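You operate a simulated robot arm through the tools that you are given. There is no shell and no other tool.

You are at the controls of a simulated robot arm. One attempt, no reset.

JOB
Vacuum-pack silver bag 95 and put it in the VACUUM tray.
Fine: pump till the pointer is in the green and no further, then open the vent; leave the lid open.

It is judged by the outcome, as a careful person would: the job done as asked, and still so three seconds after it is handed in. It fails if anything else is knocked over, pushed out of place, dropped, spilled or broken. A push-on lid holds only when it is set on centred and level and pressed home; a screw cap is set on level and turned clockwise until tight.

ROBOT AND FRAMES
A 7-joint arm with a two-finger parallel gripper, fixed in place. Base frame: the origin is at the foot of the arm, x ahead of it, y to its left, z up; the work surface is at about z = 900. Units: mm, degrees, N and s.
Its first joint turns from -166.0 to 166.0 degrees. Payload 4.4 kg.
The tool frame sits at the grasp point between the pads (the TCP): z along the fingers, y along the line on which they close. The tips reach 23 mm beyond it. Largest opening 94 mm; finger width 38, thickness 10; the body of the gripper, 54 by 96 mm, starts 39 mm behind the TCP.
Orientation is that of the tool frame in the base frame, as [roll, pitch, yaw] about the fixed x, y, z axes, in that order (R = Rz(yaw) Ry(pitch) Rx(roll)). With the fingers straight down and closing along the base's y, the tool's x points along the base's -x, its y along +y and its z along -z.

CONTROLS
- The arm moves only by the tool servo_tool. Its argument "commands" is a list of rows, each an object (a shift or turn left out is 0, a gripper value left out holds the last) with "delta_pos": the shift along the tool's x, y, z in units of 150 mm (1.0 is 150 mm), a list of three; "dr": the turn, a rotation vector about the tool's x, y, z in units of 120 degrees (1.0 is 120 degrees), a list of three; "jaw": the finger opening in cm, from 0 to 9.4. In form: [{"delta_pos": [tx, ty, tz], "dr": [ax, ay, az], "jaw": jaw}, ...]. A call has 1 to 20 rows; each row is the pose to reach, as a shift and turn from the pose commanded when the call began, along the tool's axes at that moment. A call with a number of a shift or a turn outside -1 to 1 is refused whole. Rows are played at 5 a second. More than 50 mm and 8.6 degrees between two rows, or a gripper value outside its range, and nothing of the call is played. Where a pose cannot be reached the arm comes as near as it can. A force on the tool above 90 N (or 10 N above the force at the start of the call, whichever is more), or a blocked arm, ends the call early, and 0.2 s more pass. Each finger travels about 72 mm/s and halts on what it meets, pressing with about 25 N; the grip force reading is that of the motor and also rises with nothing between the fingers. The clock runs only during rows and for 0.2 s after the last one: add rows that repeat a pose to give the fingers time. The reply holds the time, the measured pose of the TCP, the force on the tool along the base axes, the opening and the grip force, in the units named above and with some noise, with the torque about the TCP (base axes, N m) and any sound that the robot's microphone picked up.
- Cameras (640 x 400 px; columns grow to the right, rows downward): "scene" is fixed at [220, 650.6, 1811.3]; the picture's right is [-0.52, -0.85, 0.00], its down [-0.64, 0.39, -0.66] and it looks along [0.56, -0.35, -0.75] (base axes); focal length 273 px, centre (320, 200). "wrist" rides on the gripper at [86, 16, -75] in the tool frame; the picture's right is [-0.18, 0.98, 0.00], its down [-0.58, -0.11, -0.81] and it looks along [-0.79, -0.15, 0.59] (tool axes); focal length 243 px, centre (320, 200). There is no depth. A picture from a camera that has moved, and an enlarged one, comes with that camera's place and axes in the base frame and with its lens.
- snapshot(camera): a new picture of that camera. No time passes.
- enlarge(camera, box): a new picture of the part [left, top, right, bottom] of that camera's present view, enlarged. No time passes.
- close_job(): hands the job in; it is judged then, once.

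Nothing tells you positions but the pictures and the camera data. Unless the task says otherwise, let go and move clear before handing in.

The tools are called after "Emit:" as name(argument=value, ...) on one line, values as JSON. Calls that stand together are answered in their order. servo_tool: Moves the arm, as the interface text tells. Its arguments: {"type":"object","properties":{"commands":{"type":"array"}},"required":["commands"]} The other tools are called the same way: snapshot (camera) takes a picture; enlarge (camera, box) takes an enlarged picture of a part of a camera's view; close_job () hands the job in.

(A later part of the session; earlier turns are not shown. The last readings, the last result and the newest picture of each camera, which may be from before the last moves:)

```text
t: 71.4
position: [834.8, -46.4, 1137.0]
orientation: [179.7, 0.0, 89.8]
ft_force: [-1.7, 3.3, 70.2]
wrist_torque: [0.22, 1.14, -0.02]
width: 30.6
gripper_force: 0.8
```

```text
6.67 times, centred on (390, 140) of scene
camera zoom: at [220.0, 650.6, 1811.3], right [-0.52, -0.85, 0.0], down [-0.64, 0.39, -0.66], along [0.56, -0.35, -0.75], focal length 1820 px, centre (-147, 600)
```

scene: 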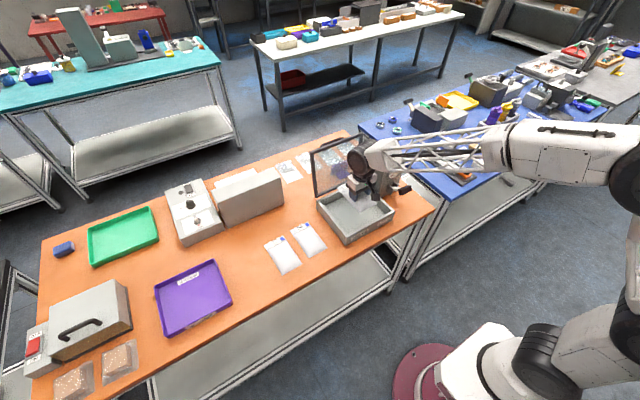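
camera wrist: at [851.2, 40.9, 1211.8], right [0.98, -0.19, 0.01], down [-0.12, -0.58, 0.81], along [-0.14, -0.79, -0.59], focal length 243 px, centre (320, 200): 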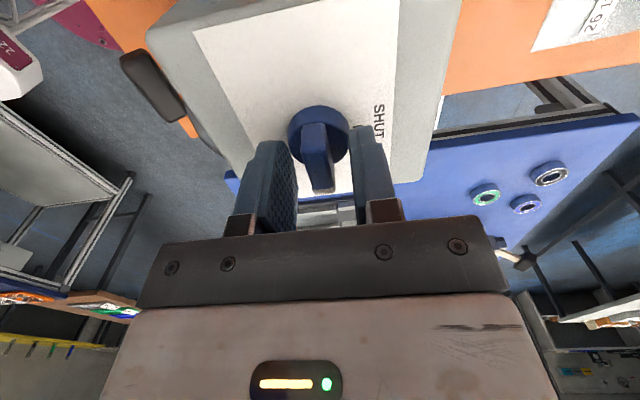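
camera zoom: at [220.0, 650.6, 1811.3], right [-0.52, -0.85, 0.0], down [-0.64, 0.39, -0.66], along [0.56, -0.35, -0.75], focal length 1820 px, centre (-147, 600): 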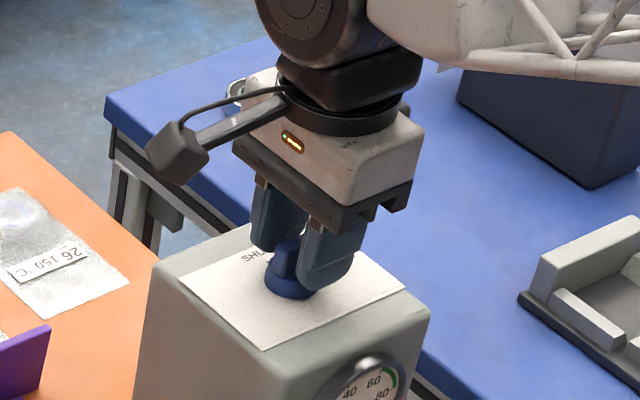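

The tips touched the knob disc at TCP z of about 1137, so the disc is taller than I'd estimated. I'll back off right away.

Emit:
servo_tool(commands=[{"delta_pos": [0, 0, -0.03]}, {"delta_pos": [0, 0, -0.05]}, {"delta_pos": [0, 0, -0.05]}])

Emit:
enlarge(camera="wrist", box=[240, 60, 420, 240])

Emit:
enlarge(camera="scene", box=[370, 125, 420, 165])

```text
t: 72.2
position: [834.8, -46.2, 1137.4]
orientation: [-179.8, -0.1, 89.9]
ft_force: [1.8, 8.8, 24.3]
wrist_torque: [0.17, -0.42, 0.01]
width: 30.7
gripper_force: 1.2
```

```text
2.22 times, centred on (330, 150) of wrist
camera zoom: at [851.2, 40.8, 1211.7], right [0.98, -0.19, 0.0], down [-0.11, -0.58, 0.81], along [-0.15, -0.79, -0.59], focal length 539 px, centre (298, 311)
```

zoom: 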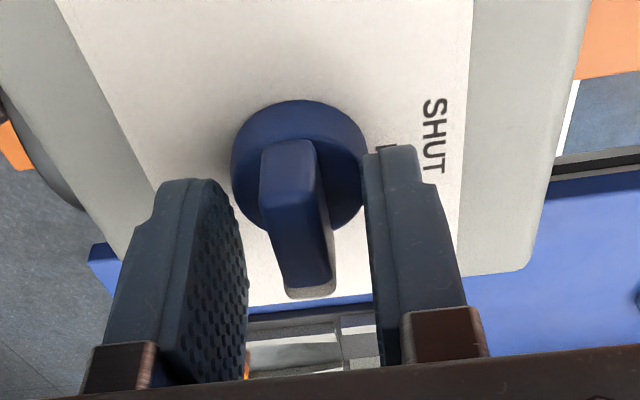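

```text
10.00 times, centred on (395, 145) of scene
camera zoom: at [220.0, 650.6, 1811.3], right [-0.52, -0.85, 0.0], down [-0.64, 0.39, -0.66], along [0.56, -0.35, -0.75], focal length 2730 px, centre (-430, 750)
```

zoom: 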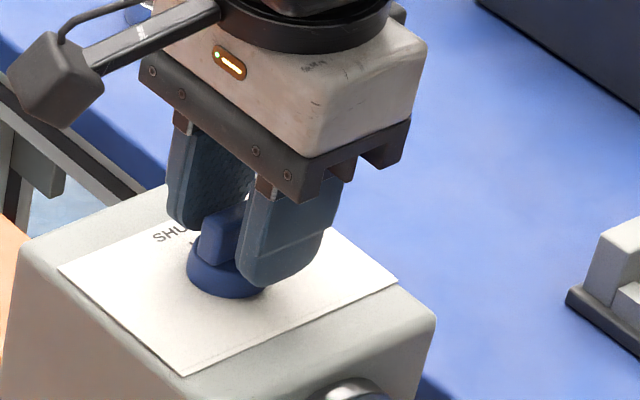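

There's still 24 N of contact, so I'll raise another 3 mm.

Emit:
servo_tool(commands=[{"delta_pos": [0, 0, -0.013]}, {"delta_pos": [0, 0, -0.02]}, {"delta_pos": [0, 0, -0.02]}])

```text
t: 73.0
position: [835.1, -46.4, 1142.6]
orientation: [-180.0, 0.0, 89.9]
ft_force: [0.6, -0.3, 0.8]
wrist_torque: [0.02, -0.01, 0.01]
width: 30.0
gripper_force: 0.1
```

It's free now. The refined triangulation puts the knob axis at about (835.5, -43.7), with the blade top near 1131, so I'll shift y by +2.5 mm and close on the blade.

Emit:
servo_tool(commands=[{"delta_pos": [0.017, 0.002, 0.008], "jaw": 3.0}, {"delta_pos": [0.017, 0.002, 0.008], "jaw": 2.4}, {"delta_pos": [0.017, 0.002, 0.008], "jaw": 1.8}, {"delta_pos": [0.017, 0.002, 0.008], "jaw": 1.3}, {"delta_pos": [0.017, 0.002, 0.008], "jaw": 0.8}, {"delta_pos": [0.017, 0.002, 0.008], "jaw": 0.8}])

Emit:
enlarge(camera="wrist", box=[240, 60, 420, 240])

```text
t: 74.4
position: [835.1, -44.4, 1141.2]
orientation: [-180.0, 0.0, 90.0]
ft_force: [-13.6, 0.7, 1.0]
wrist_torque: [-0.07, 0.23, 0.05]
width: 12.0
gripper_force: 45.2
```

```text
2.22 times, centred on (330, 150) of wrist
camera zoom: at [851.8, 43.2, 1215.4], right [0.98, -0.19, 0.0], down [-0.11, -0.58, 0.81], along [-0.15, -0.79, -0.59], focal length 539 px, centre (298, 311)
```

zoom: 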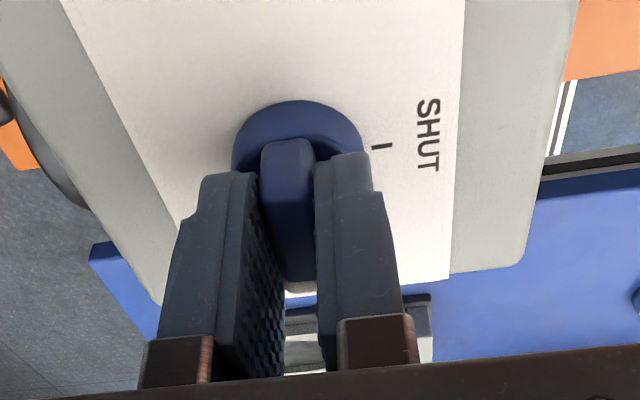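

The blade is gripped firmly at 12 mm. I'll now turn it counter-clockwise from OPEN towards SHUT, first 30° with a force check.

Emit:
servo_tool(commands=[{"delta_pos": [0, -0.002, 0], "dr": [0, 0, -0.04]}, {"delta_pos": [0, -0.002, 0], "dr": [0, 0, -0.08]}, {"delta_pos": [0, -0.002, 0], "dr": [0, 0, -0.12]}, {"delta_pos": [0, -0.002, 0], "dr": [0, 0, -0.16]}, {"delta_pos": [0, -0.002, 0], "dr": [0, 0, -0.2]}, {"delta_pos": [0, -0.002, 0], "dr": [0, 0, -0.25]}, {"delta_pos": [0, -0.002, 0], "dr": [0, 0, -0.25]}])

Emit:
enlarge(camera="scene", box=[370, 125, 420, 165])

```text
t: 76.0
position: [834.8, -44.9, 1141.7]
orientation: [180.0, -0.1, 120.0]
ft_force: [-19.4, 0.9, -1.3]
wrist_torque: [-0.37, 0.04, -0.03]
width: 11.9
gripper_force: 44.9
```

```text
10.00 times, centred on (395, 145) of scene
camera zoom: at [220.0, 650.6, 1811.3], right [-0.52, -0.85, 0.0], down [-0.64, 0.39, -0.66], along [0.56, -0.35, -0.75], focal length 2730 px, centre (-430, 750)
```

zoom: 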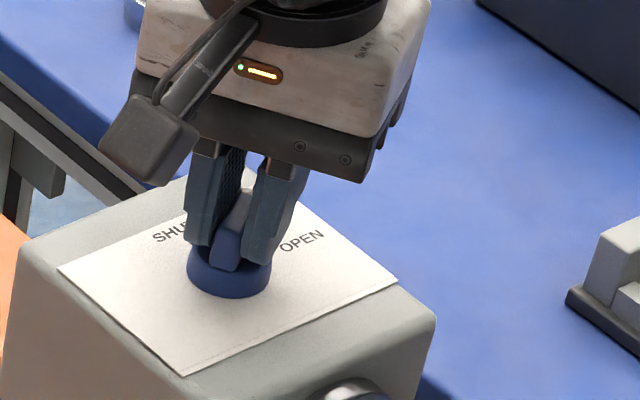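

It turns freely. I'll continue the remaining 60°.

Emit:
servo_tool(commands=[{"delta_pos": [0.0017, -0.0029, 0], "dr": [0, 0, -0.05]}, {"delta_pos": [0.0017, -0.0029, 0], "dr": [0, 0, -0.1]}, {"delta_pos": [0.0017, -0.0029, 0], "dr": [0, 0, -0.15]}, {"delta_pos": [0.0017, -0.0029, 0], "dr": [0, 0, -0.2]}, {"delta_pos": [0.0017, -0.0029, 0], "dr": [0, 0, -0.25]}, {"delta_pos": [0.0017, -0.0029, 0], "dr": [0, 0, -0.3]}, {"delta_pos": [0.0017, -0.0029, 0], "dr": [0, 0, -0.35]}, {"delta_pos": [0.0017, -0.0029, 0], "dr": [0, 0, -0.4]}, {"delta_pos": [0.0017, -0.0029, 0], "dr": [0, 0, -0.45]}, {"delta_pos": [0.0017, -0.0029, 0], "dr": [0, 0, -0.5]}, {"delta_pos": [0.0017, -0.0029, 0], "dr": [0, 0, -0.5]}])

Emit:
enlarge(camera="scene", box=[370, 125, 420, 165])

Emit:
snapshot(camera="wrist")

```text
t: 78.4
position: [834.6, -45.0, 1140.8]
orientation: [-179.9, -0.1, -180.0]
ft_force: [-29.2, -38.8, -5.7]
wrist_torque: [-0.53, 1.18, -0.04]
width: 11.8
gripper_force: 45.1
```

```text
10.00 times, centred on (395, 145) of scene
camera zoom: at [220.0, 650.6, 1811.3], right [-0.52, -0.85, 0.0], down [-0.64, 0.39, -0.66], along [0.56, -0.35, -0.75], focal length 2730 px, centre (-430, 750)
```

zoom: 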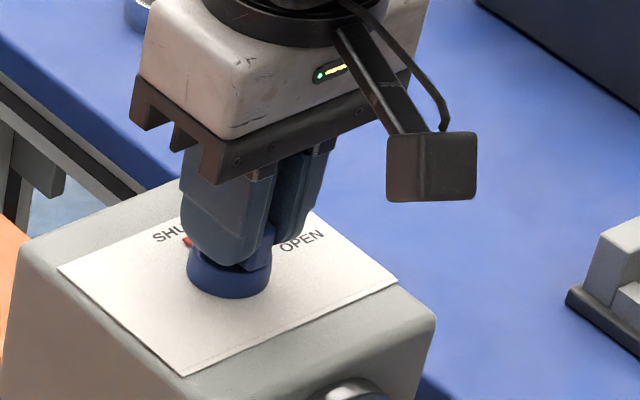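

```text
taken
camera wrist: at [748.3, -27.7, 1215.5], right [0.18, 0.98, 0.0], down [0.58, -0.11, 0.81], along [0.79, -0.15, -0.59], focal length 243 px, centre (320, 200)
```

wrist: 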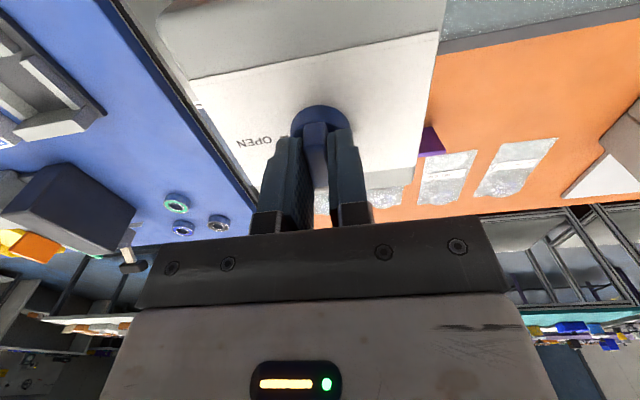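

The red pointer is now at SHUT. I'll relieve the side load, open the fingers and rise.

Emit:
servo_tool(commands=[{"delta_pos": [0.005, -0.007, 0], "jaw": 0.8}, {"delta_pos": [0.005, -0.007, 0], "jaw": 1.5}, {"delta_pos": [0.005, -0.007, 0], "jaw": 2.2}, {"delta_pos": [0.005, -0.007, 0], "jaw": 3.0}, {"delta_pos": [0.005, -0.007, -0.01], "jaw": 3.0}])

Emit:
servo_tool(commands=[{"delta_pos": [0, 0, -0.1]}, {"delta_pos": [0, 0, -0.3]}, {"delta_pos": [0, 0, -0.5]}, {"delta_pos": [0, 0, -0.6]}])

Emit:
enlarge(camera="scene", box=[365, 125, 425, 195])

Emit:
snapshot(camera="wrist")

```text
t: 79.6
position: [833.3, -45.8, 1142.6]
orientation: [-180.0, 0.0, 179.9]
ft_force: [-0.1, -0.3, -0.5]
wrist_torque: [0.0, 0.0, 0.01]
width: 29.9
gripper_force: 0.1
```

```text
t: 80.6
position: [833.6, -45.1, 1232.6]
orientation: [-179.9, 0.0, 179.9]
ft_force: [0.8, 0.3, -0.2]
wrist_torque: [-0.01, 0.01, -0.02]
width: 29.7
gripper_force: 0.0
```

```text
5.71 times, centred on (395, 160) of scene
camera zoom: at [220.0, 650.6, 1811.3], right [-0.52, -0.85, 0.0], down [-0.64, 0.39, -0.66], along [0.56, -0.35, -0.75], focal length 1560 px, centre (-109, 429)
```

zoom: 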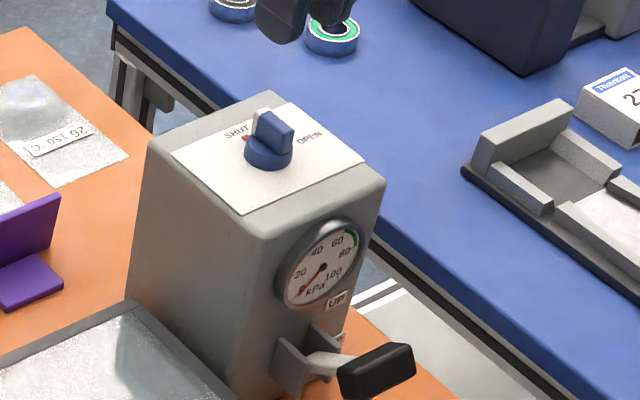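

```text
taken
camera wrist: at [747.7, -28.4, 1307.1], right [0.19, 0.98, 0.0], down [0.58, -0.11, 0.81], along [0.79, -0.15, -0.59], focal length 243 px, centre (320, 200)
```

wrist: 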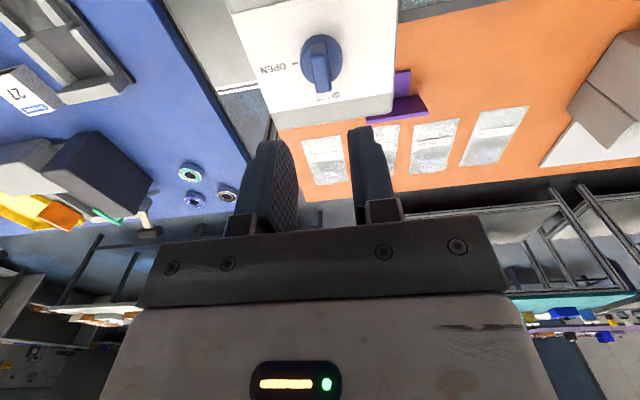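

The vent is SHUT and the gauge reads 0. The lever's T-handle lies along y near (686, -44, 1007), so I'll approach from above and grip its ends so it can pivot in the pads.

Emit:
servo_tool(commands=[{"delta_pos": [0.25, 0, 0], "jaw": 5.0}, {"delta_pos": [0.5, 0, 0], "jaw": 7.0}, {"delta_pos": [0.75, 0.007, 0.1], "jaw": 9.0}, {"delta_pos": [0.98, 0.007, 0.25], "jaw": 9.2}, {"delta_pos": [0.98, 0.007, 0.5], "jaw": 9.2}, {"delta_pos": [0.98, 0.007, 0.75], "jaw": 9.2}, {"delta_pos": [0.98, 0.007, 0.95], "jaw": 9.2}, {"delta_pos": [0.98, 0.007, 0.95], "jaw": 9.2}])

Emit:
snapshot(camera="wrist")

Emit:
enlarge(camera="scene", box=[365, 125, 435, 215])

```text
t: 82.4
position: [686.9, -43.6, 1089.9]
orientation: [-180.0, 0.1, 179.8]
ft_force: [-0.7, -0.4, 0.8]
wrist_torque: [0.02, 0.0, -0.02]
width: 92.1
gripper_force: 0.1
```

```text
taken
camera wrist: at [600.4, -26.5, 1164.7], right [0.19, 0.98, 0.0], down [0.58, -0.11, 0.81], along [0.79, -0.15, -0.59], focal length 243 px, centre (320, 200)
```

wrist: 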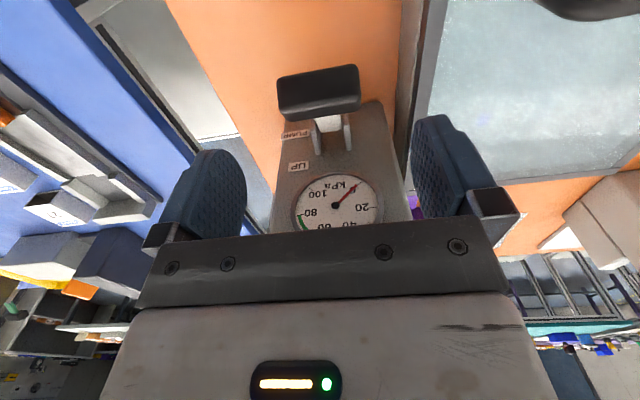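

```text
4.44 times, centred on (400, 170) of scene
camera zoom: at [220.0, 650.6, 1811.3], right [-0.52, -0.85, 0.0], down [-0.64, 0.39, -0.66], along [0.56, -0.35, -0.75], focal length 1214 px, centre (-36, 333)
```

zoom: 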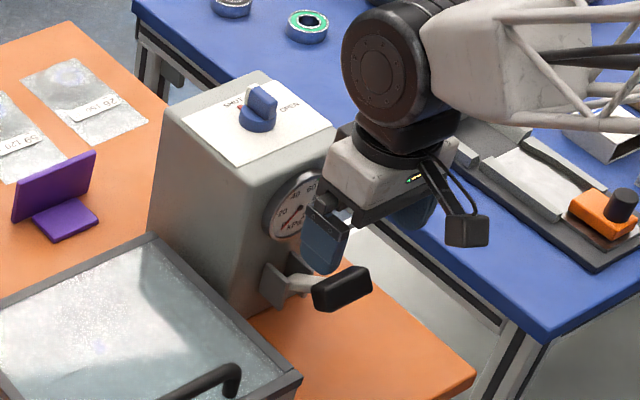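

The handle is centred between the fingers, and the wrist camera can see the gauge from here. I'll descend so the pads flank the handle ends.

Emit:
servo_tool(commands=[{"delta_pos": [-0.01, 0, 0.12]}, {"delta_pos": [-0.015, 0, 0.24]}, {"delta_pos": [-0.015, 0, 0.34]}, {"delta_pos": [-0.015, 0, 0.42]}, {"delta_pos": [-0.015, 0, 0.47]}, {"delta_pos": [-0.015, 0, 0.47]}])

Emit:
snapshot(camera="wrist")

Emit:
enlarge(camera="scene", box=[365, 145, 435, 215])

```text
t: 83.8
position: [689.3, -43.5, 1019.5]
orientation: [-179.9, 0.0, 179.8]
ft_force: [0.4, 0.1, 0.2]
wrist_torque: [-0.01, -0.01, 0.01]
width: 91.9
gripper_force: 0.1
```

```text
taken
camera wrist: at [602.5, -26.1, 1093.9], right [0.19, 0.98, 0.0], down [0.58, -0.11, 0.81], along [0.79, -0.15, -0.59], focal length 243 px, centre (320, 200)
```

wrist: 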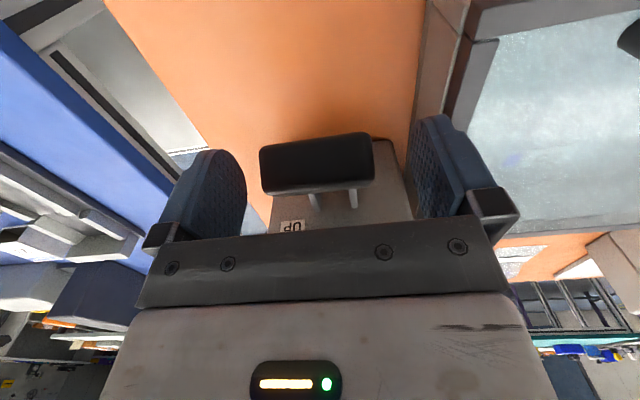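

```text
5.71 times, centred on (400, 180) of scene
camera zoom: at [220.0, 650.6, 1811.3], right [-0.52, -0.85, 0.0], down [-0.64, 0.39, -0.66], along [0.56, -0.35, -0.75], focal length 1560 px, centre (-137, 314)
```

zoom: 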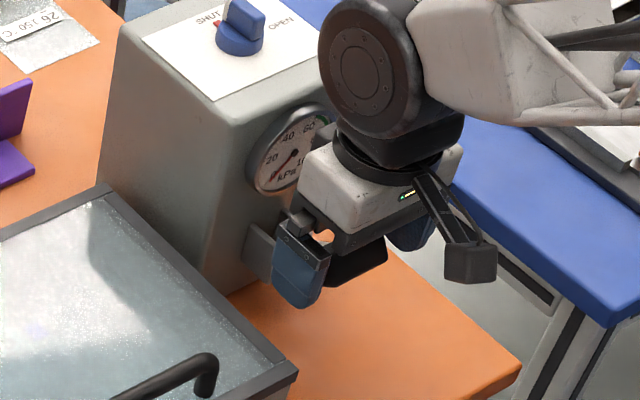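

The handle's centre is about 12 mm below the TCP, between the pads. I'll close on its ends.

Emit:
servo_tool(commands=[{"delta_pos": [0, -0.01, 0.02], "jaw": 8.0}, {"delta_pos": [0, -0.01, 0.02], "jaw": 7.0}, {"delta_pos": [0, -0.01, 0.02], "jaw": 6.2}, {"delta_pos": [0, -0.01, 0.02], "jaw": 5.6}, {"delta_pos": [0, -0.01, 0.02], "jaw": 5.0}, {"delta_pos": [0, -0.01, 0.02], "jaw": 5.0}])

Emit:
snapshot(camera="wrist")

```text
t: 85.2
position: [688.9, -44.5, 1016.2]
orientation: [179.9, 0.0, 179.9]
ft_force: [-0.3, -1.2, -0.2]
wrist_torque: [-0.14, 0.0, 0.32]
width: 55.9
gripper_force: 44.7
```

```text
taken
camera wrist: at [602.4, -27.8, 1090.8], right [0.19, 0.98, 0.0], down [0.58, -0.11, 0.81], along [0.79, -0.15, -0.59], focal length 243 px, centre (320, 200)
```

wrist: 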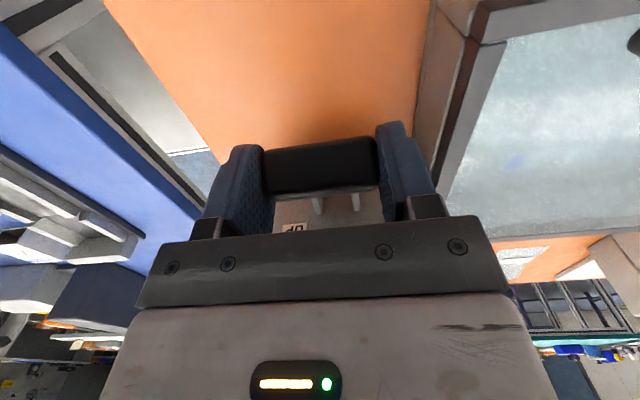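

The handle is held firmly. I'll start a gentle 10° downward stroke and check the forces and the gauge.

Emit:
servo_tool(commands=[{"delta_pos": [0.0087, 0, 0.0167]}, {"delta_pos": [0.0173, 0, 0.0333]}, {"delta_pos": [0.025, 0, 0.05]}, {"delta_pos": [0.0313, 0, 0.068]}, {"delta_pos": [0.0313, 0, 0.068]}])

Emit:
enlarge(camera="scene", box=[375, 145, 425, 195])

```text
t: 86.4
position: [683.4, -45.5, 1005.2]
orientation: [-180.0, 0.0, 179.8]
ft_force: [-4.0, 9.4, 19.0]
wrist_torque: [0.06, -1.11, 0.53]
width: 55.6
gripper_force: 44.9
```

```text
8.00 times, centred on (400, 170) of scene
camera zoom: at [220.0, 650.6, 1811.3], right [-0.52, -0.85, 0.0], down [-0.64, 0.39, -0.66], along [0.56, -0.35, -0.75], focal length 2184 px, centre (-320, 440)
```

zoom: 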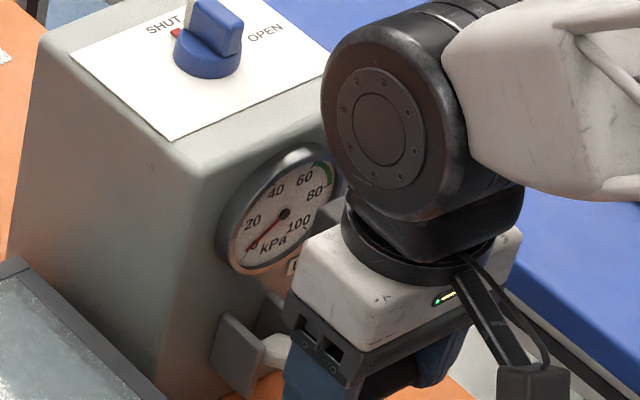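

There's a steady resistance of about 19 N as the pump loads. I'll continue the downstroke along the arc.

Emit:
servo_tool(commands=[{"delta_pos": [0.0113, 0, 0.036]}, {"delta_pos": [0.0193, 0, 0.0727]}, {"delta_pos": [0.0243, 0, 0.11]}, {"delta_pos": [0.026, 0, 0.1473]}, {"delta_pos": [0.0243, 0, 0.1847]}, {"delta_pos": [0.0243, 0, 0.1847]}])

Emit:
enlarge(camera="scene", box=[375, 145, 425, 195])

```text
t: 87.8
position: [679.7, -44.4, 981.1]
orientation: [179.9, 0.0, 180.0]
ft_force: [-18.2, 9.6, 18.8]
wrist_torque: [-0.02, -0.97, 0.34]
width: 55.9
gripper_force: 45.2
```

```text
8.00 times, centred on (400, 170) of scene
camera zoom: at [220.0, 650.6, 1811.3], right [-0.52, -0.85, 0.0], down [-0.64, 0.39, -0.66], along [0.56, -0.35, -0.75], focal length 2184 px, centre (-320, 440)
```

zoom: 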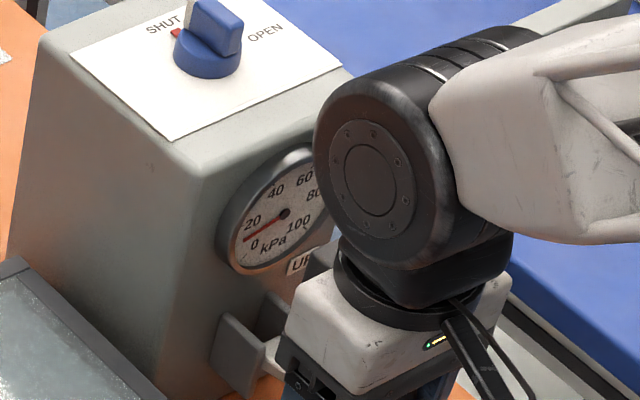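

The gauge has risen to about 9 kPa, so the pump works. I'll continue to the bottom of the stroke.

Emit:
servo_tool(commands=[{"delta_pos": [-0.0013, 0, 0.0373]}, {"delta_pos": [-0.0087, 0, 0.074]}, {"delta_pos": [-0.02, 0, 0.11]}, {"delta_pos": [-0.0333, 0, 0.145]}, {"delta_pos": [-0.0333, 0, 0.145]}])

Emit:
enlarge(camera="scene", box=[375, 145, 425, 195])

```text
t: 89.0
position: [686.1, -44.8, 958.3]
orientation: [-180.0, 0.1, 179.9]
ft_force: [-1.5, 13.5, -1.3]
wrist_torque: [-0.2, 0.15, 0.03]
width: 56.1
gripper_force: 7.2
```

```text
8.00 times, centred on (400, 170) of scene
camera zoom: at [220.0, 650.6, 1811.3], right [-0.52, -0.85, 0.0], down [-0.64, 0.39, -0.66], along [0.56, -0.35, -0.75], focal length 2184 px, centre (-320, 440)
```

zoom: 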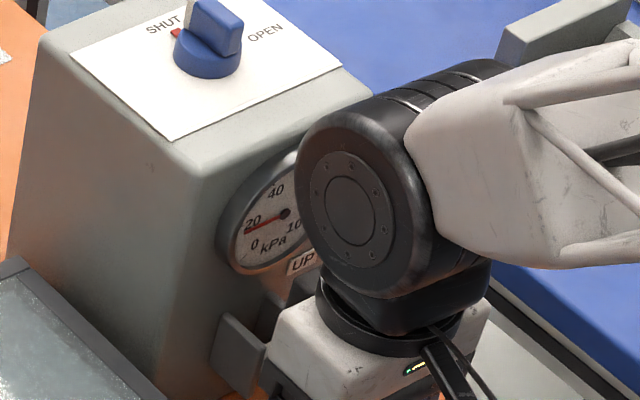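

The gauge reads about 14–15, but the grip force dropped, so I'll check whether the handle slipped.

Emit:
snapshot(camera="wrist")

Emit:
enlarge(camera="wrist", box=[180, 60, 460, 240])

```text
taken
camera wrist: at [599.7, -28.0, 1030.9], right [0.19, 0.98, 0.0], down [0.58, -0.11, 0.81], along [0.79, -0.15, -0.59], focal length 243 px, centre (320, 200)
```

wrist: 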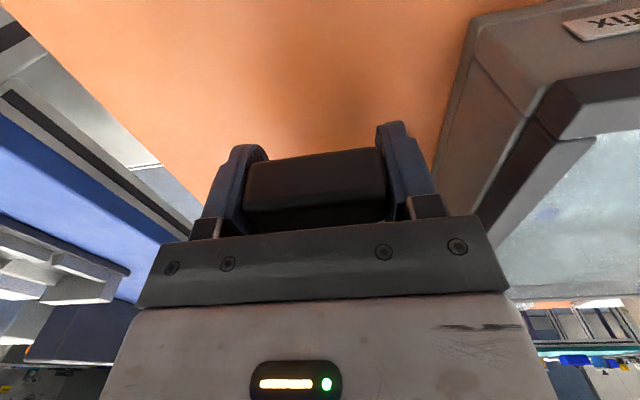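

```text
2.22 times, centred on (320, 150) of wrist
camera zoom: at [599.7, -28.0, 1030.9], right [0.19, 0.98, 0.0], down [0.58, -0.11, 0.81], along [0.79, -0.15, -0.59], focal length 539 px, centre (320, 311)
```

zoom: 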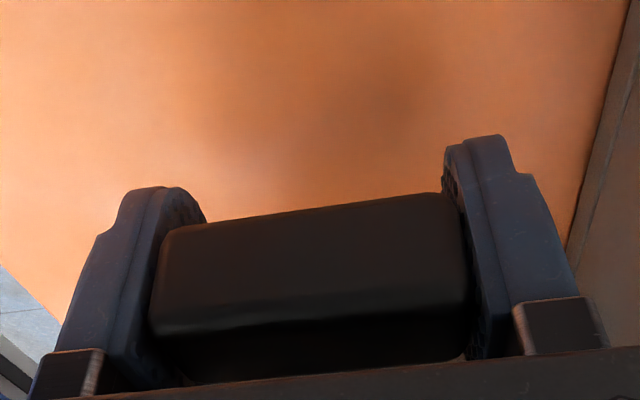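

The handle slid up in the pads near the end of the stroke. I'll open the fingers and see whether the lever stays or springs back.

Emit:
servo_tool(commands=[{"jaw": 6.5}, {"jaw": 8.0}, {"jaw": 9.2}, {"jaw": 9.2}])

Emit:
snapshot(camera="wrist")

Emit:
enlarge(camera="scene", box=[375, 145, 425, 195])

```text
t: 90.0
position: [685.4, -46.2, 957.6]
orientation: [180.0, -0.1, 179.9]
ft_force: [0.8, -0.5, 1.5]
wrist_torque: [0.01, 0.04, 0.01]
width: 92.3
gripper_force: 0.1
```

```text
taken
camera wrist: at [599.8, -28.1, 1031.4], right [0.19, 0.98, 0.0], down [0.58, -0.11, 0.81], along [0.79, -0.15, -0.59], focal length 243 px, centre (320, 200)
```

wrist: 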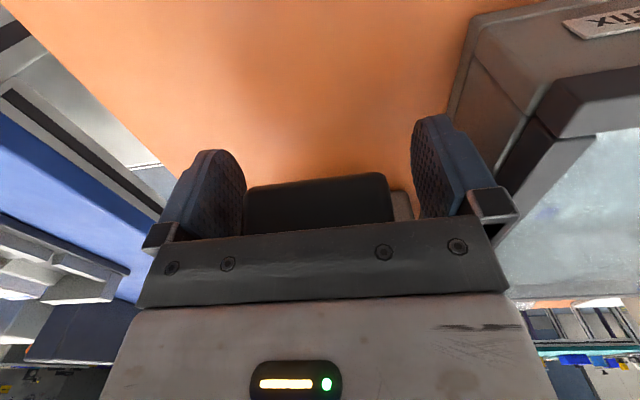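

```text
8.00 times, centred on (400, 170) of scene
camera zoom: at [220.0, 650.6, 1811.3], right [-0.52, -0.85, 0.0], down [-0.64, 0.39, -0.66], along [0.56, -0.35, -0.75], focal length 2184 px, centre (-320, 440)
```

zoom: 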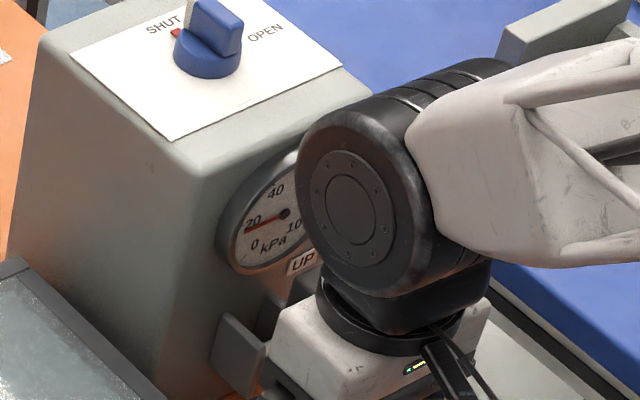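

The lever springs up on its own when released, so I can pump by pressing it down with closed fingers. I'll rise slowly and let it return to UP.

Emit:
servo_tool(commands=[{"delta_pos": [0, 0, -0.06]}, {"delta_pos": [0, 0, -0.12]}, {"delta_pos": [0, 0, -0.18]}, {"delta_pos": [0, 0, -0.25]}, {"delta_pos": [0, 0, -0.33]}, {"delta_pos": [0, 0, -0.42]}, {"delta_pos": [0, 0, -0.52]}, {"delta_pos": [0, 0, -0.65]}, {"delta_pos": [0, 0, -0.8]}, {"delta_pos": [0, 0, -0.8]}])

Emit:
snapshot(camera="wrist")

Emit:
enlarge(camera="scene", box=[375, 145, 425, 195])

```text
t: 92.2
position: [685.3, -44.9, 1077.0]
orientation: [180.0, -0.1, 179.9]
ft_force: [1.1, 1.0, 0.0]
wrist_torque: [0.01, -0.01, 0.0]
width: 91.8
gripper_force: 0.2
```

```text
taken
camera wrist: at [599.6, -28.2, 1151.8], right [0.19, 0.98, 0.0], down [0.58, -0.11, 0.81], along [0.79, -0.15, -0.59], focal length 243 px, centre (320, 200)
```

wrist: 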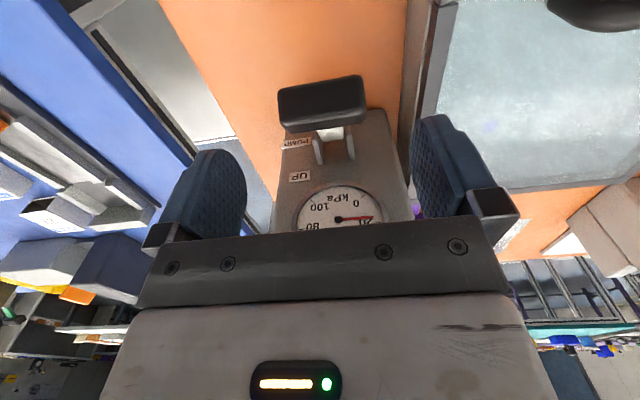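

```text
8.00 times, centred on (400, 170) of scene
camera zoom: at [220.0, 650.6, 1811.3], right [-0.52, -0.85, 0.0], down [-0.64, 0.39, -0.66], along [0.56, -0.35, -0.75], focal length 2184 px, centre (-320, 440)
```

zoom: 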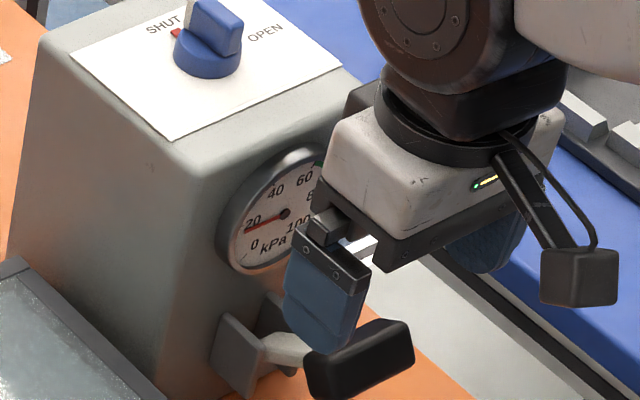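

The lever has returned to UP. I'll read the gauge precisely.

Emit:
enlarge(camera="wrist", box=[285, 170, 395, 240])

Emit:
enlarge(camera="scene", box=[398, 160, 418, 182])

```text
5.71 times, centred on (340, 205) of wrist
camera zoom: at [599.6, -28.2, 1151.8], right [0.19, 0.98, 0.0], down [0.58, -0.11, 0.81], along [0.79, -0.15, -0.59], focal length 1386 px, centre (206, 171)
```

zoom: 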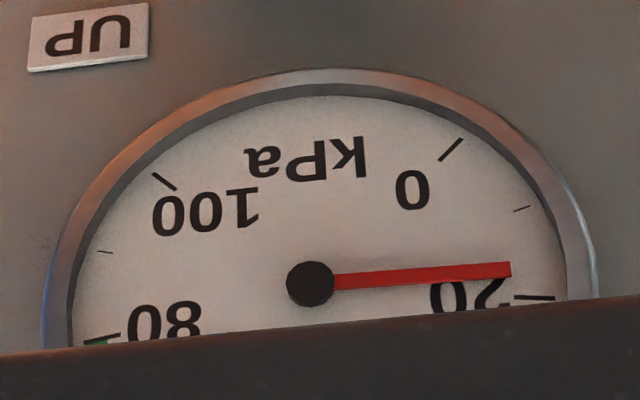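

```text
16.00 times, centred on (408, 171) of scene
camera zoom: at [220.0, 650.6, 1811.3], right [-0.52, -0.85, 0.0], down [-0.64, 0.39, -0.66], along [0.56, -0.35, -0.75], focal length 4368 px, centre (-1088, 664)
```

zoom: 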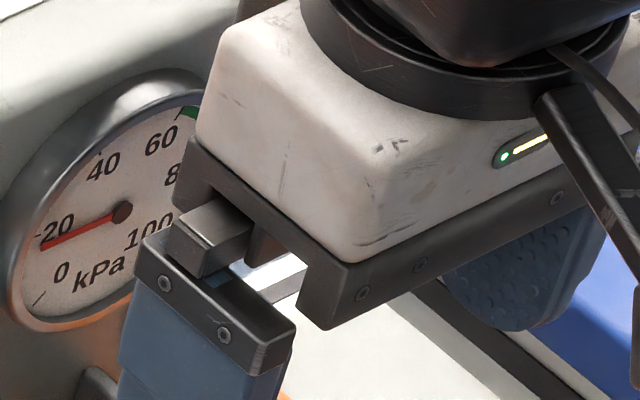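

The gauge reads about 16 kPa after one stroke, and green is about 62–80. I'll close the fingers, position over the handle and press down for stroke 2.

Emit:
servo_tool(commands=[{"delta_pos": [0.02, 0, 0], "jaw": 6.0}, {"delta_pos": [0.02, 0, 0], "jaw": 3.0}, {"delta_pos": [0.02, 0, 0], "jaw": 0.5}, {"delta_pos": [0.02, 0, 0], "jaw": 0.2}, {"delta_pos": [0.02, 0, 0.1], "jaw": 0.2}, {"delta_pos": [0.02, 0, 0.2], "jaw": 0.2}, {"delta_pos": [0.02, 0, 0.25], "jaw": 0.2}])

Emit:
servo_tool(commands=[{"delta_pos": [0, 0, 0.05]}, {"delta_pos": [0, 0, 0.1]}, {"delta_pos": [0, 0, 0.15]}, {"delta_pos": [0, 0, 0.2]}, {"delta_pos": [0, 0, 0.2]}])

Emit:
snapshot(camera="wrist")

Emit:
enlarge(camera="scene", box=[375, 145, 425, 195])

```text
t: 93.8
position: [681.5, -43.6, 1039.4]
orientation: [180.0, 0.0, 179.9]
ft_force: [0.0, -0.4, 2.2]
wrist_torque: [0.0, 0.02, 0.04]
width: 2.0
gripper_force: 0.0
```

```text
t: 95.0
position: [682.8, -45.2, 1009.9]
orientation: [179.9, 0.0, 180.0]
ft_force: [-0.9, 0.3, 0.7]
wrist_torque: [-0.01, 0.02, 0.02]
width: 1.9
gripper_force: 0.1
```

```text
taken
camera wrist: at [596.8, -28.3, 1083.6], right [0.19, 0.98, 0.0], down [0.58, -0.11, 0.81], along [0.79, -0.15, -0.59], focal length 243 px, centre (320, 200)
```

wrist: 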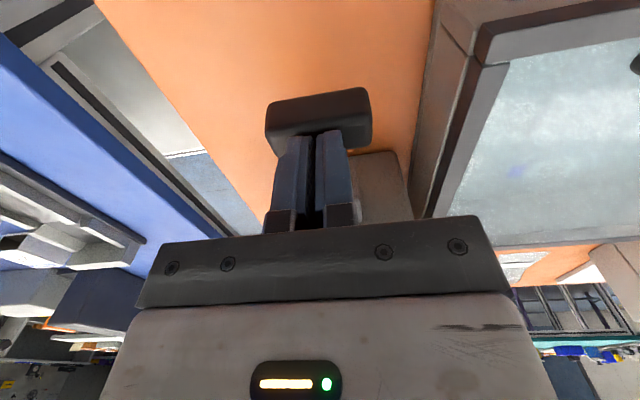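

```text
8.00 times, centred on (400, 170) of scene
camera zoom: at [220.0, 650.6, 1811.3], right [-0.52, -0.85, 0.0], down [-0.64, 0.39, -0.66], along [0.56, -0.35, -0.75], focal length 2184 px, centre (-320, 440)
```

zoom: 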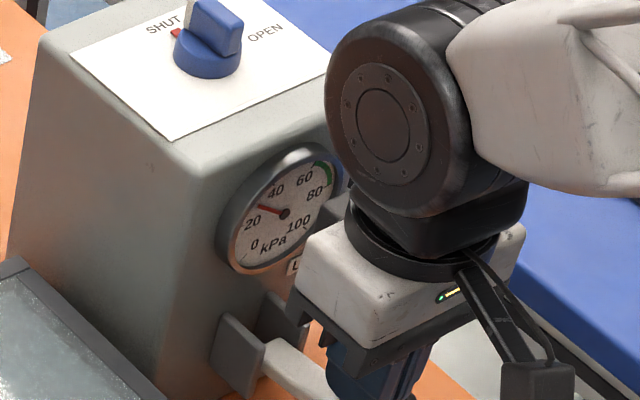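

Emit:
enlarge(camera="scene", box=[395, 155, 425, 205])

Emit:
enlarge(camera="scene", box=[398, 160, 418, 182])

```text
8.00 times, centred on (410, 180) of scene
camera zoom: at [220.0, 650.6, 1811.3], right [-0.52, -0.85, 0.0], down [-0.64, 0.39, -0.66], along [0.56, -0.35, -0.75], focal length 2184 px, centre (-400, 360)
```

zoom: 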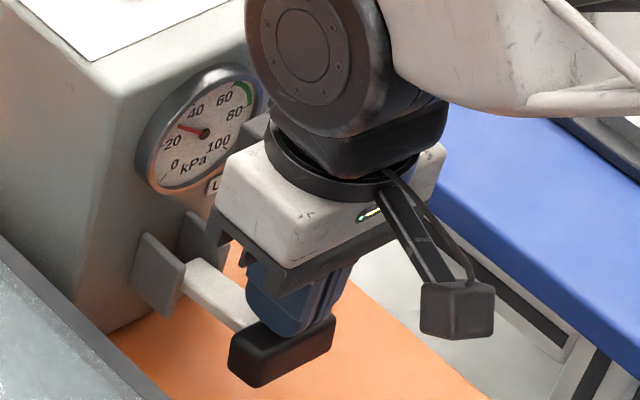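

```text
16.00 times, centred on (408, 171) of scene
camera zoom: at [220.0, 650.6, 1811.3], right [-0.52, -0.85, 0.0], down [-0.64, 0.39, -0.66], along [0.56, -0.35, -0.75], focal length 4368 px, centre (-1088, 664)
```

zoom: 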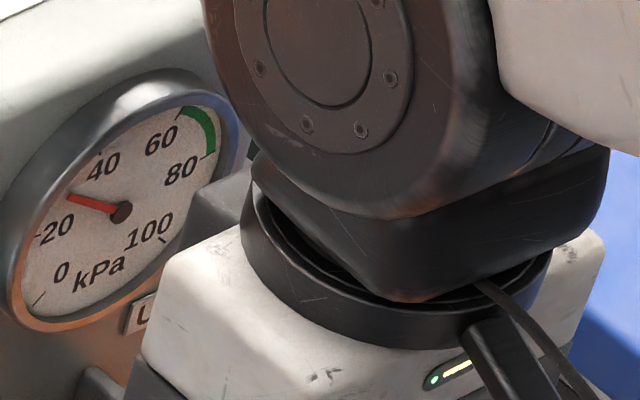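

The gauge is at about 30 with the lever roughly mid-stroke. I'll hold briefly to see whether the pointer is still moving or lagging.

Emit:
servo_tool(commands=[{"delta_pos": [0, 0, 0]}, {"delta_pos": [0, 0, 0]}, {"delta_pos": [0, 0, 0]}, {"delta_pos": [0, 0, 0]}])

Emit:
enlarge(camera="scene", box=[395, 155, 425, 205])

```text
t: 96.0
position: [683.8, -44.5, 1010.9]
orientation: [180.0, 0.0, 179.9]
ft_force: [0.7, -0.1, 1.3]
wrist_torque: [-0.01, 0.01, 0.03]
width: 1.8
gripper_force: 0.1
```

```text
8.00 times, centred on (410, 180) of scene
camera zoom: at [220.0, 650.6, 1811.3], right [-0.52, -0.85, 0.0], down [-0.64, 0.39, -0.66], along [0.56, -0.35, -0.75], focal length 2184 px, centre (-400, 360)
```

zoom: 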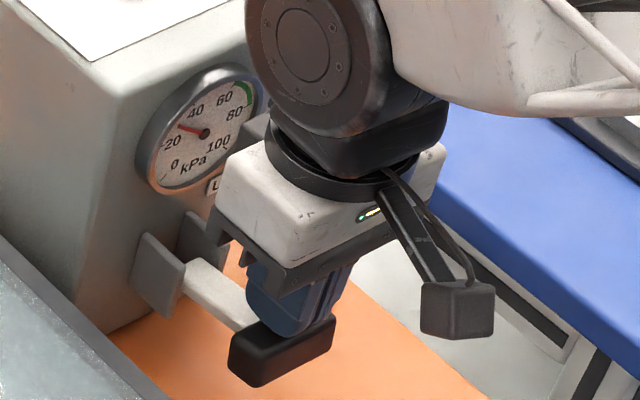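

The gauge is steady at about 30. I'll continue pressing gently to learn what the rest of the stroke adds.

Emit:
servo_tool(commands=[{"delta_pos": [0, 0, 0.03]}, {"delta_pos": [0, 0, 0.06]}, {"delta_pos": [0, 0, 0.09]}, {"delta_pos": [0, 0, 0.12]}, {"delta_pos": [0, 0, 0.12]}])

Emit:
enlarge(camera="scene", box=[395, 155, 425, 205])

Emit:
enlarge(camera="scene", box=[398, 160, 418, 182])

```text
t: 97.2
position: [683.6, -45.0, 991.1]
orientation: [179.9, 0.1, 179.9]
ft_force: [-1.1, -0.4, 1.7]
wrist_torque: [-0.01, 0.03, 0.03]
width: 2.2
gripper_force: 0.1
```

```text
8.00 times, centred on (410, 180) of scene
camera zoom: at [220.0, 650.6, 1811.3], right [-0.52, -0.85, 0.0], down [-0.64, 0.39, -0.66], along [0.56, -0.35, -0.75], focal length 2184 px, centre (-400, 360)
```

zoom: 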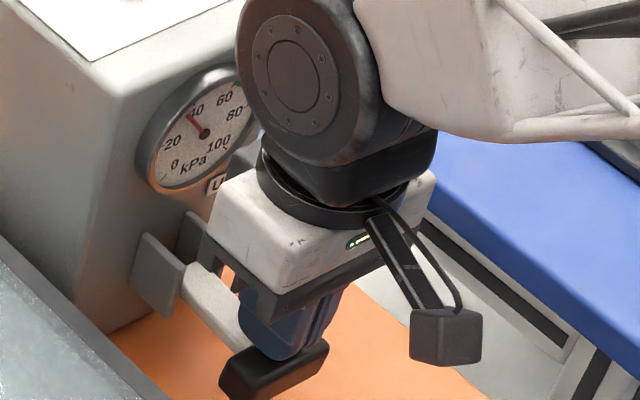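

```text
16.00 times, centred on (408, 171) of scene
camera zoom: at [220.0, 650.6, 1811.3], right [-0.52, -0.85, 0.0], down [-0.64, 0.39, -0.66], along [0.56, -0.35, -0.75], focal length 4368 px, centre (-1088, 664)
```

zoom: 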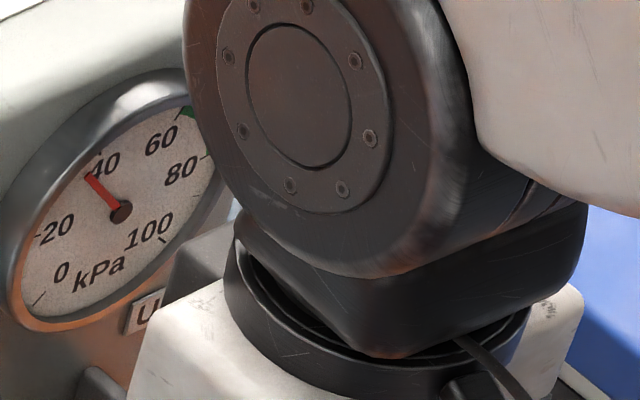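

Pumping is proportional to lever travel, about 0.4 kPa/mm, and the gauge is now about 37. I'll press a little further to end this stroke, then let the lever rise.

Emit:
servo_tool(commands=[{"delta_pos": [0, 0, 0.03]}, {"delta_pos": [0, 0, 0.06]}, {"delta_pos": [0, 0, 0.06]}])

Emit:
enlarge(camera="scene", box=[395, 155, 425, 205])

Emit:
snapshot(camera="wrist")

```text
t: 98.0
position: [683.0, -45.7, 982.8]
orientation: [180.0, 0.1, 180.0]
ft_force: [1.3, -0.6, 3.3]
wrist_torque: [0.03, -0.02, 0.01]
width: 2.1
gripper_force: 0.1
```

```text
8.00 times, centred on (410, 180) of scene
camera zoom: at [220.0, 650.6, 1811.3], right [-0.52, -0.85, 0.0], down [-0.64, 0.39, -0.66], along [0.56, -0.35, -0.75], focal length 2184 px, centre (-400, 360)
```

zoom: 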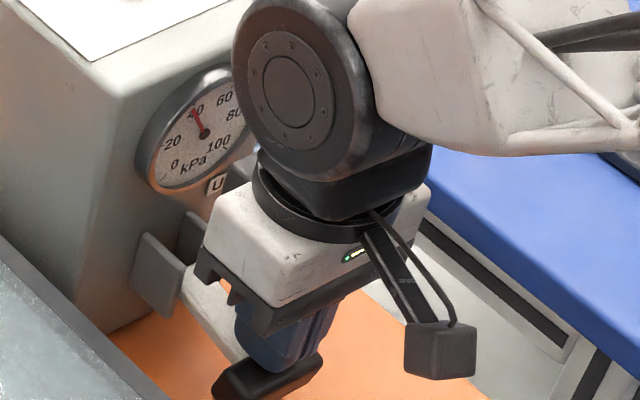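

```text
taken
camera wrist: at [596.5, -28.3, 1056.6], right [0.19, 0.98, 0.0], down [0.58, -0.11, 0.81], along [0.79, -0.15, -0.59], focal length 243 px, centre (320, 200)
```

wrist: 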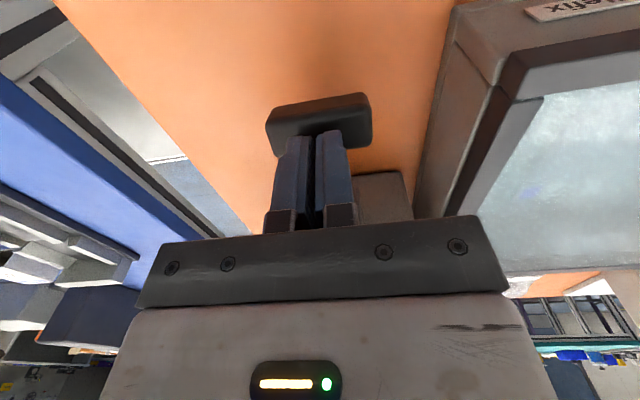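

The gauge is at about 41. I'll let the lever rise again by lifting slowly.

Emit:
servo_tool(commands=[{"delta_pos": [0, 0, -0.06]}, {"delta_pos": [0, 0, -0.13]}, {"delta_pos": [0, 0, -0.2]}, {"delta_pos": [0, 0, -0.27]}, {"delta_pos": [0, 0, -0.34]}, {"delta_pos": [0, 0, -0.41]}, {"delta_pos": [0, 0, -0.46]}, {"delta_pos": [0, 0, -0.46]}])

Emit:
enlarge(camera="scene", box=[395, 155, 425, 205])

Emit:
enlarge(camera="scene", box=[398, 160, 418, 182])

```text
t: 99.8
position: [682.1, -44.2, 1051.3]
orientation: [-180.0, 0.0, 179.9]
ft_force: [0.0, 0.9, -0.5]
wrist_torque: [0.02, 0.01, 0.0]
width: 2.0
gripper_force: 0.1
```

```text
8.00 times, centred on (410, 180) of scene
camera zoom: at [220.0, 650.6, 1811.3], right [-0.52, -0.85, 0.0], down [-0.64, 0.39, -0.66], along [0.56, -0.35, -0.75], focal length 2184 px, centre (-400, 360)
```

zoom: 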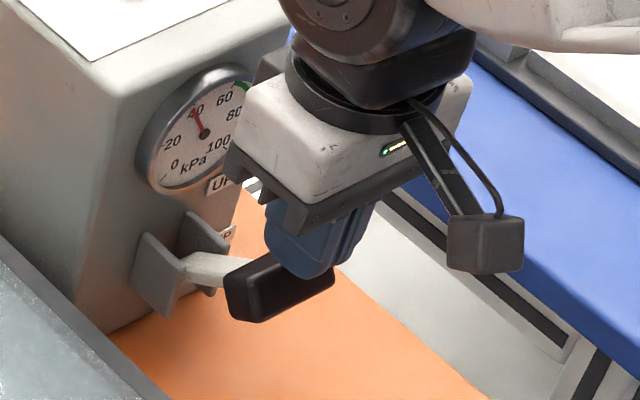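

```text
16.00 times, centred on (408, 171) of scene
camera zoom: at [220.0, 650.6, 1811.3], right [-0.52, -0.85, 0.0], down [-0.64, 0.39, -0.66], along [0.56, -0.35, -0.75], focal length 4368 px, centre (-1088, 664)
```

zoom: 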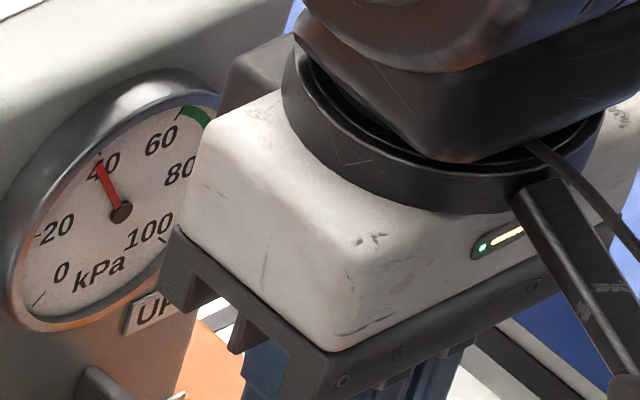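

It holds at about 41 with the lever back UP. I'll do stroke 3 in parts, first to TCP z of about 1000.

Emit:
servo_tool(commands=[{"delta_pos": [0, 0, 0.05]}, {"delta_pos": [0, 0, 0.1]}, {"delta_pos": [0, 0, 0.15]}, {"delta_pos": [0, 0, 0.2]}, {"delta_pos": [0, 0, 0.25]}, {"delta_pos": [0, 0, 0.3]}, {"delta_pos": [0, 0, 0.34]}, {"delta_pos": [0, 0, 0.34]}])

Emit:
enlarge(camera="scene", box=[398, 160, 418, 182])

```text
t: 101.6
position: [683.6, -44.7, 1001.7]
orientation: [180.0, 0.0, 180.0]
ft_force: [-1.9, 0.2, 2.2]
wrist_torque: [-0.02, 0.02, -0.01]
width: 1.9
gripper_force: 0.0
```

```text
16.00 times, centred on (408, 171) of scene
camera zoom: at [220.0, 650.6, 1811.3], right [-0.52, -0.85, 0.0], down [-0.64, 0.39, -0.66], along [0.56, -0.35, -0.75], focal length 4368 px, centre (-1088, 664)
```

zoom: 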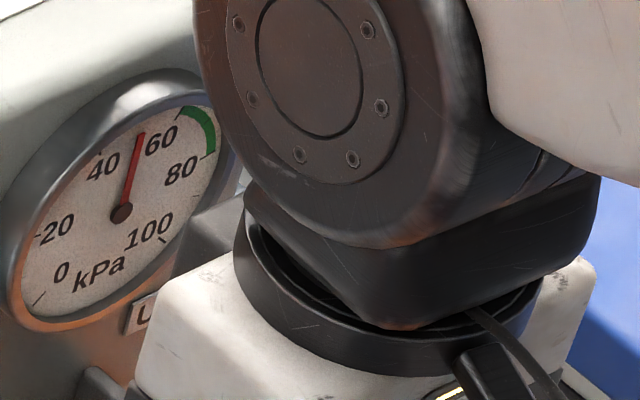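

The gauge is at about 51. I'll press on another 14 mm.

Emit:
servo_tool(commands=[{"delta_pos": [0, 0, 0.035]}, {"delta_pos": [0, 0, 0.07]}, {"delta_pos": [0, 0, 0.1]}, {"delta_pos": [0, 0, 0.1]}])

Emit:
enlarge(camera="scene", box=[398, 160, 418, 182])

```text
t: 102.6
position: [683.2, -45.0, 986.1]
orientation: [-180.0, 0.0, 179.8]
ft_force: [-0.4, -0.1, 2.4]
wrist_torque: [0.0, 0.0, 0.0]
width: 2.1
gripper_force: 0.1
```

```text
16.00 times, centred on (408, 171) of scene
camera zoom: at [220.0, 650.6, 1811.3], right [-0.52, -0.85, 0.0], down [-0.64, 0.39, -0.66], along [0.56, -0.35, -0.75], focal length 4368 px, centre (-1088, 664)
```

zoom: 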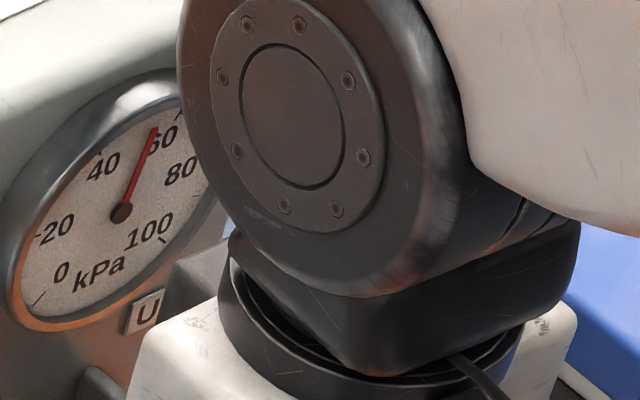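

The gauge is at about 54–55. I'll let the lever up again for another partial stroke.

Emit:
servo_tool(commands=[{"delta_pos": [0, 0, -0.06]}, {"delta_pos": [0, 0, -0.13]}, {"delta_pos": [0, 0, -0.2]}, {"delta_pos": [0, 0, -0.27]}, {"delta_pos": [0, 0, -0.34]}, {"delta_pos": [0, 0, -0.41]}, {"delta_pos": [0, 0, -0.44]}, {"delta_pos": [0, 0, -0.44]}])

Emit:
enlarge(camera="scene", box=[398, 160, 418, 182])

```text
t: 104.4
position: [682.3, -45.7, 1051.7]
orientation: [179.9, 0.0, 179.9]
ft_force: [0.5, -1.2, 0.3]
wrist_torque: [0.02, 0.01, -0.01]
width: 2.1
gripper_force: 0.0
```

```text
16.00 times, centred on (408, 171) of scene
camera zoom: at [220.0, 650.6, 1811.3], right [-0.52, -0.85, 0.0], down [-0.64, 0.39, -0.66], along [0.56, -0.35, -0.75], focal length 4368 px, centre (-1088, 664)
```

zoom: 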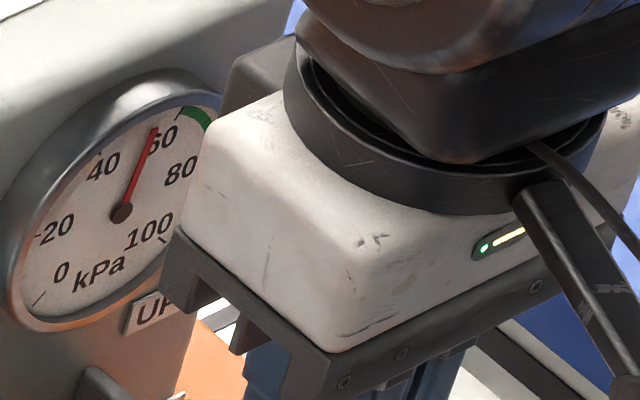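

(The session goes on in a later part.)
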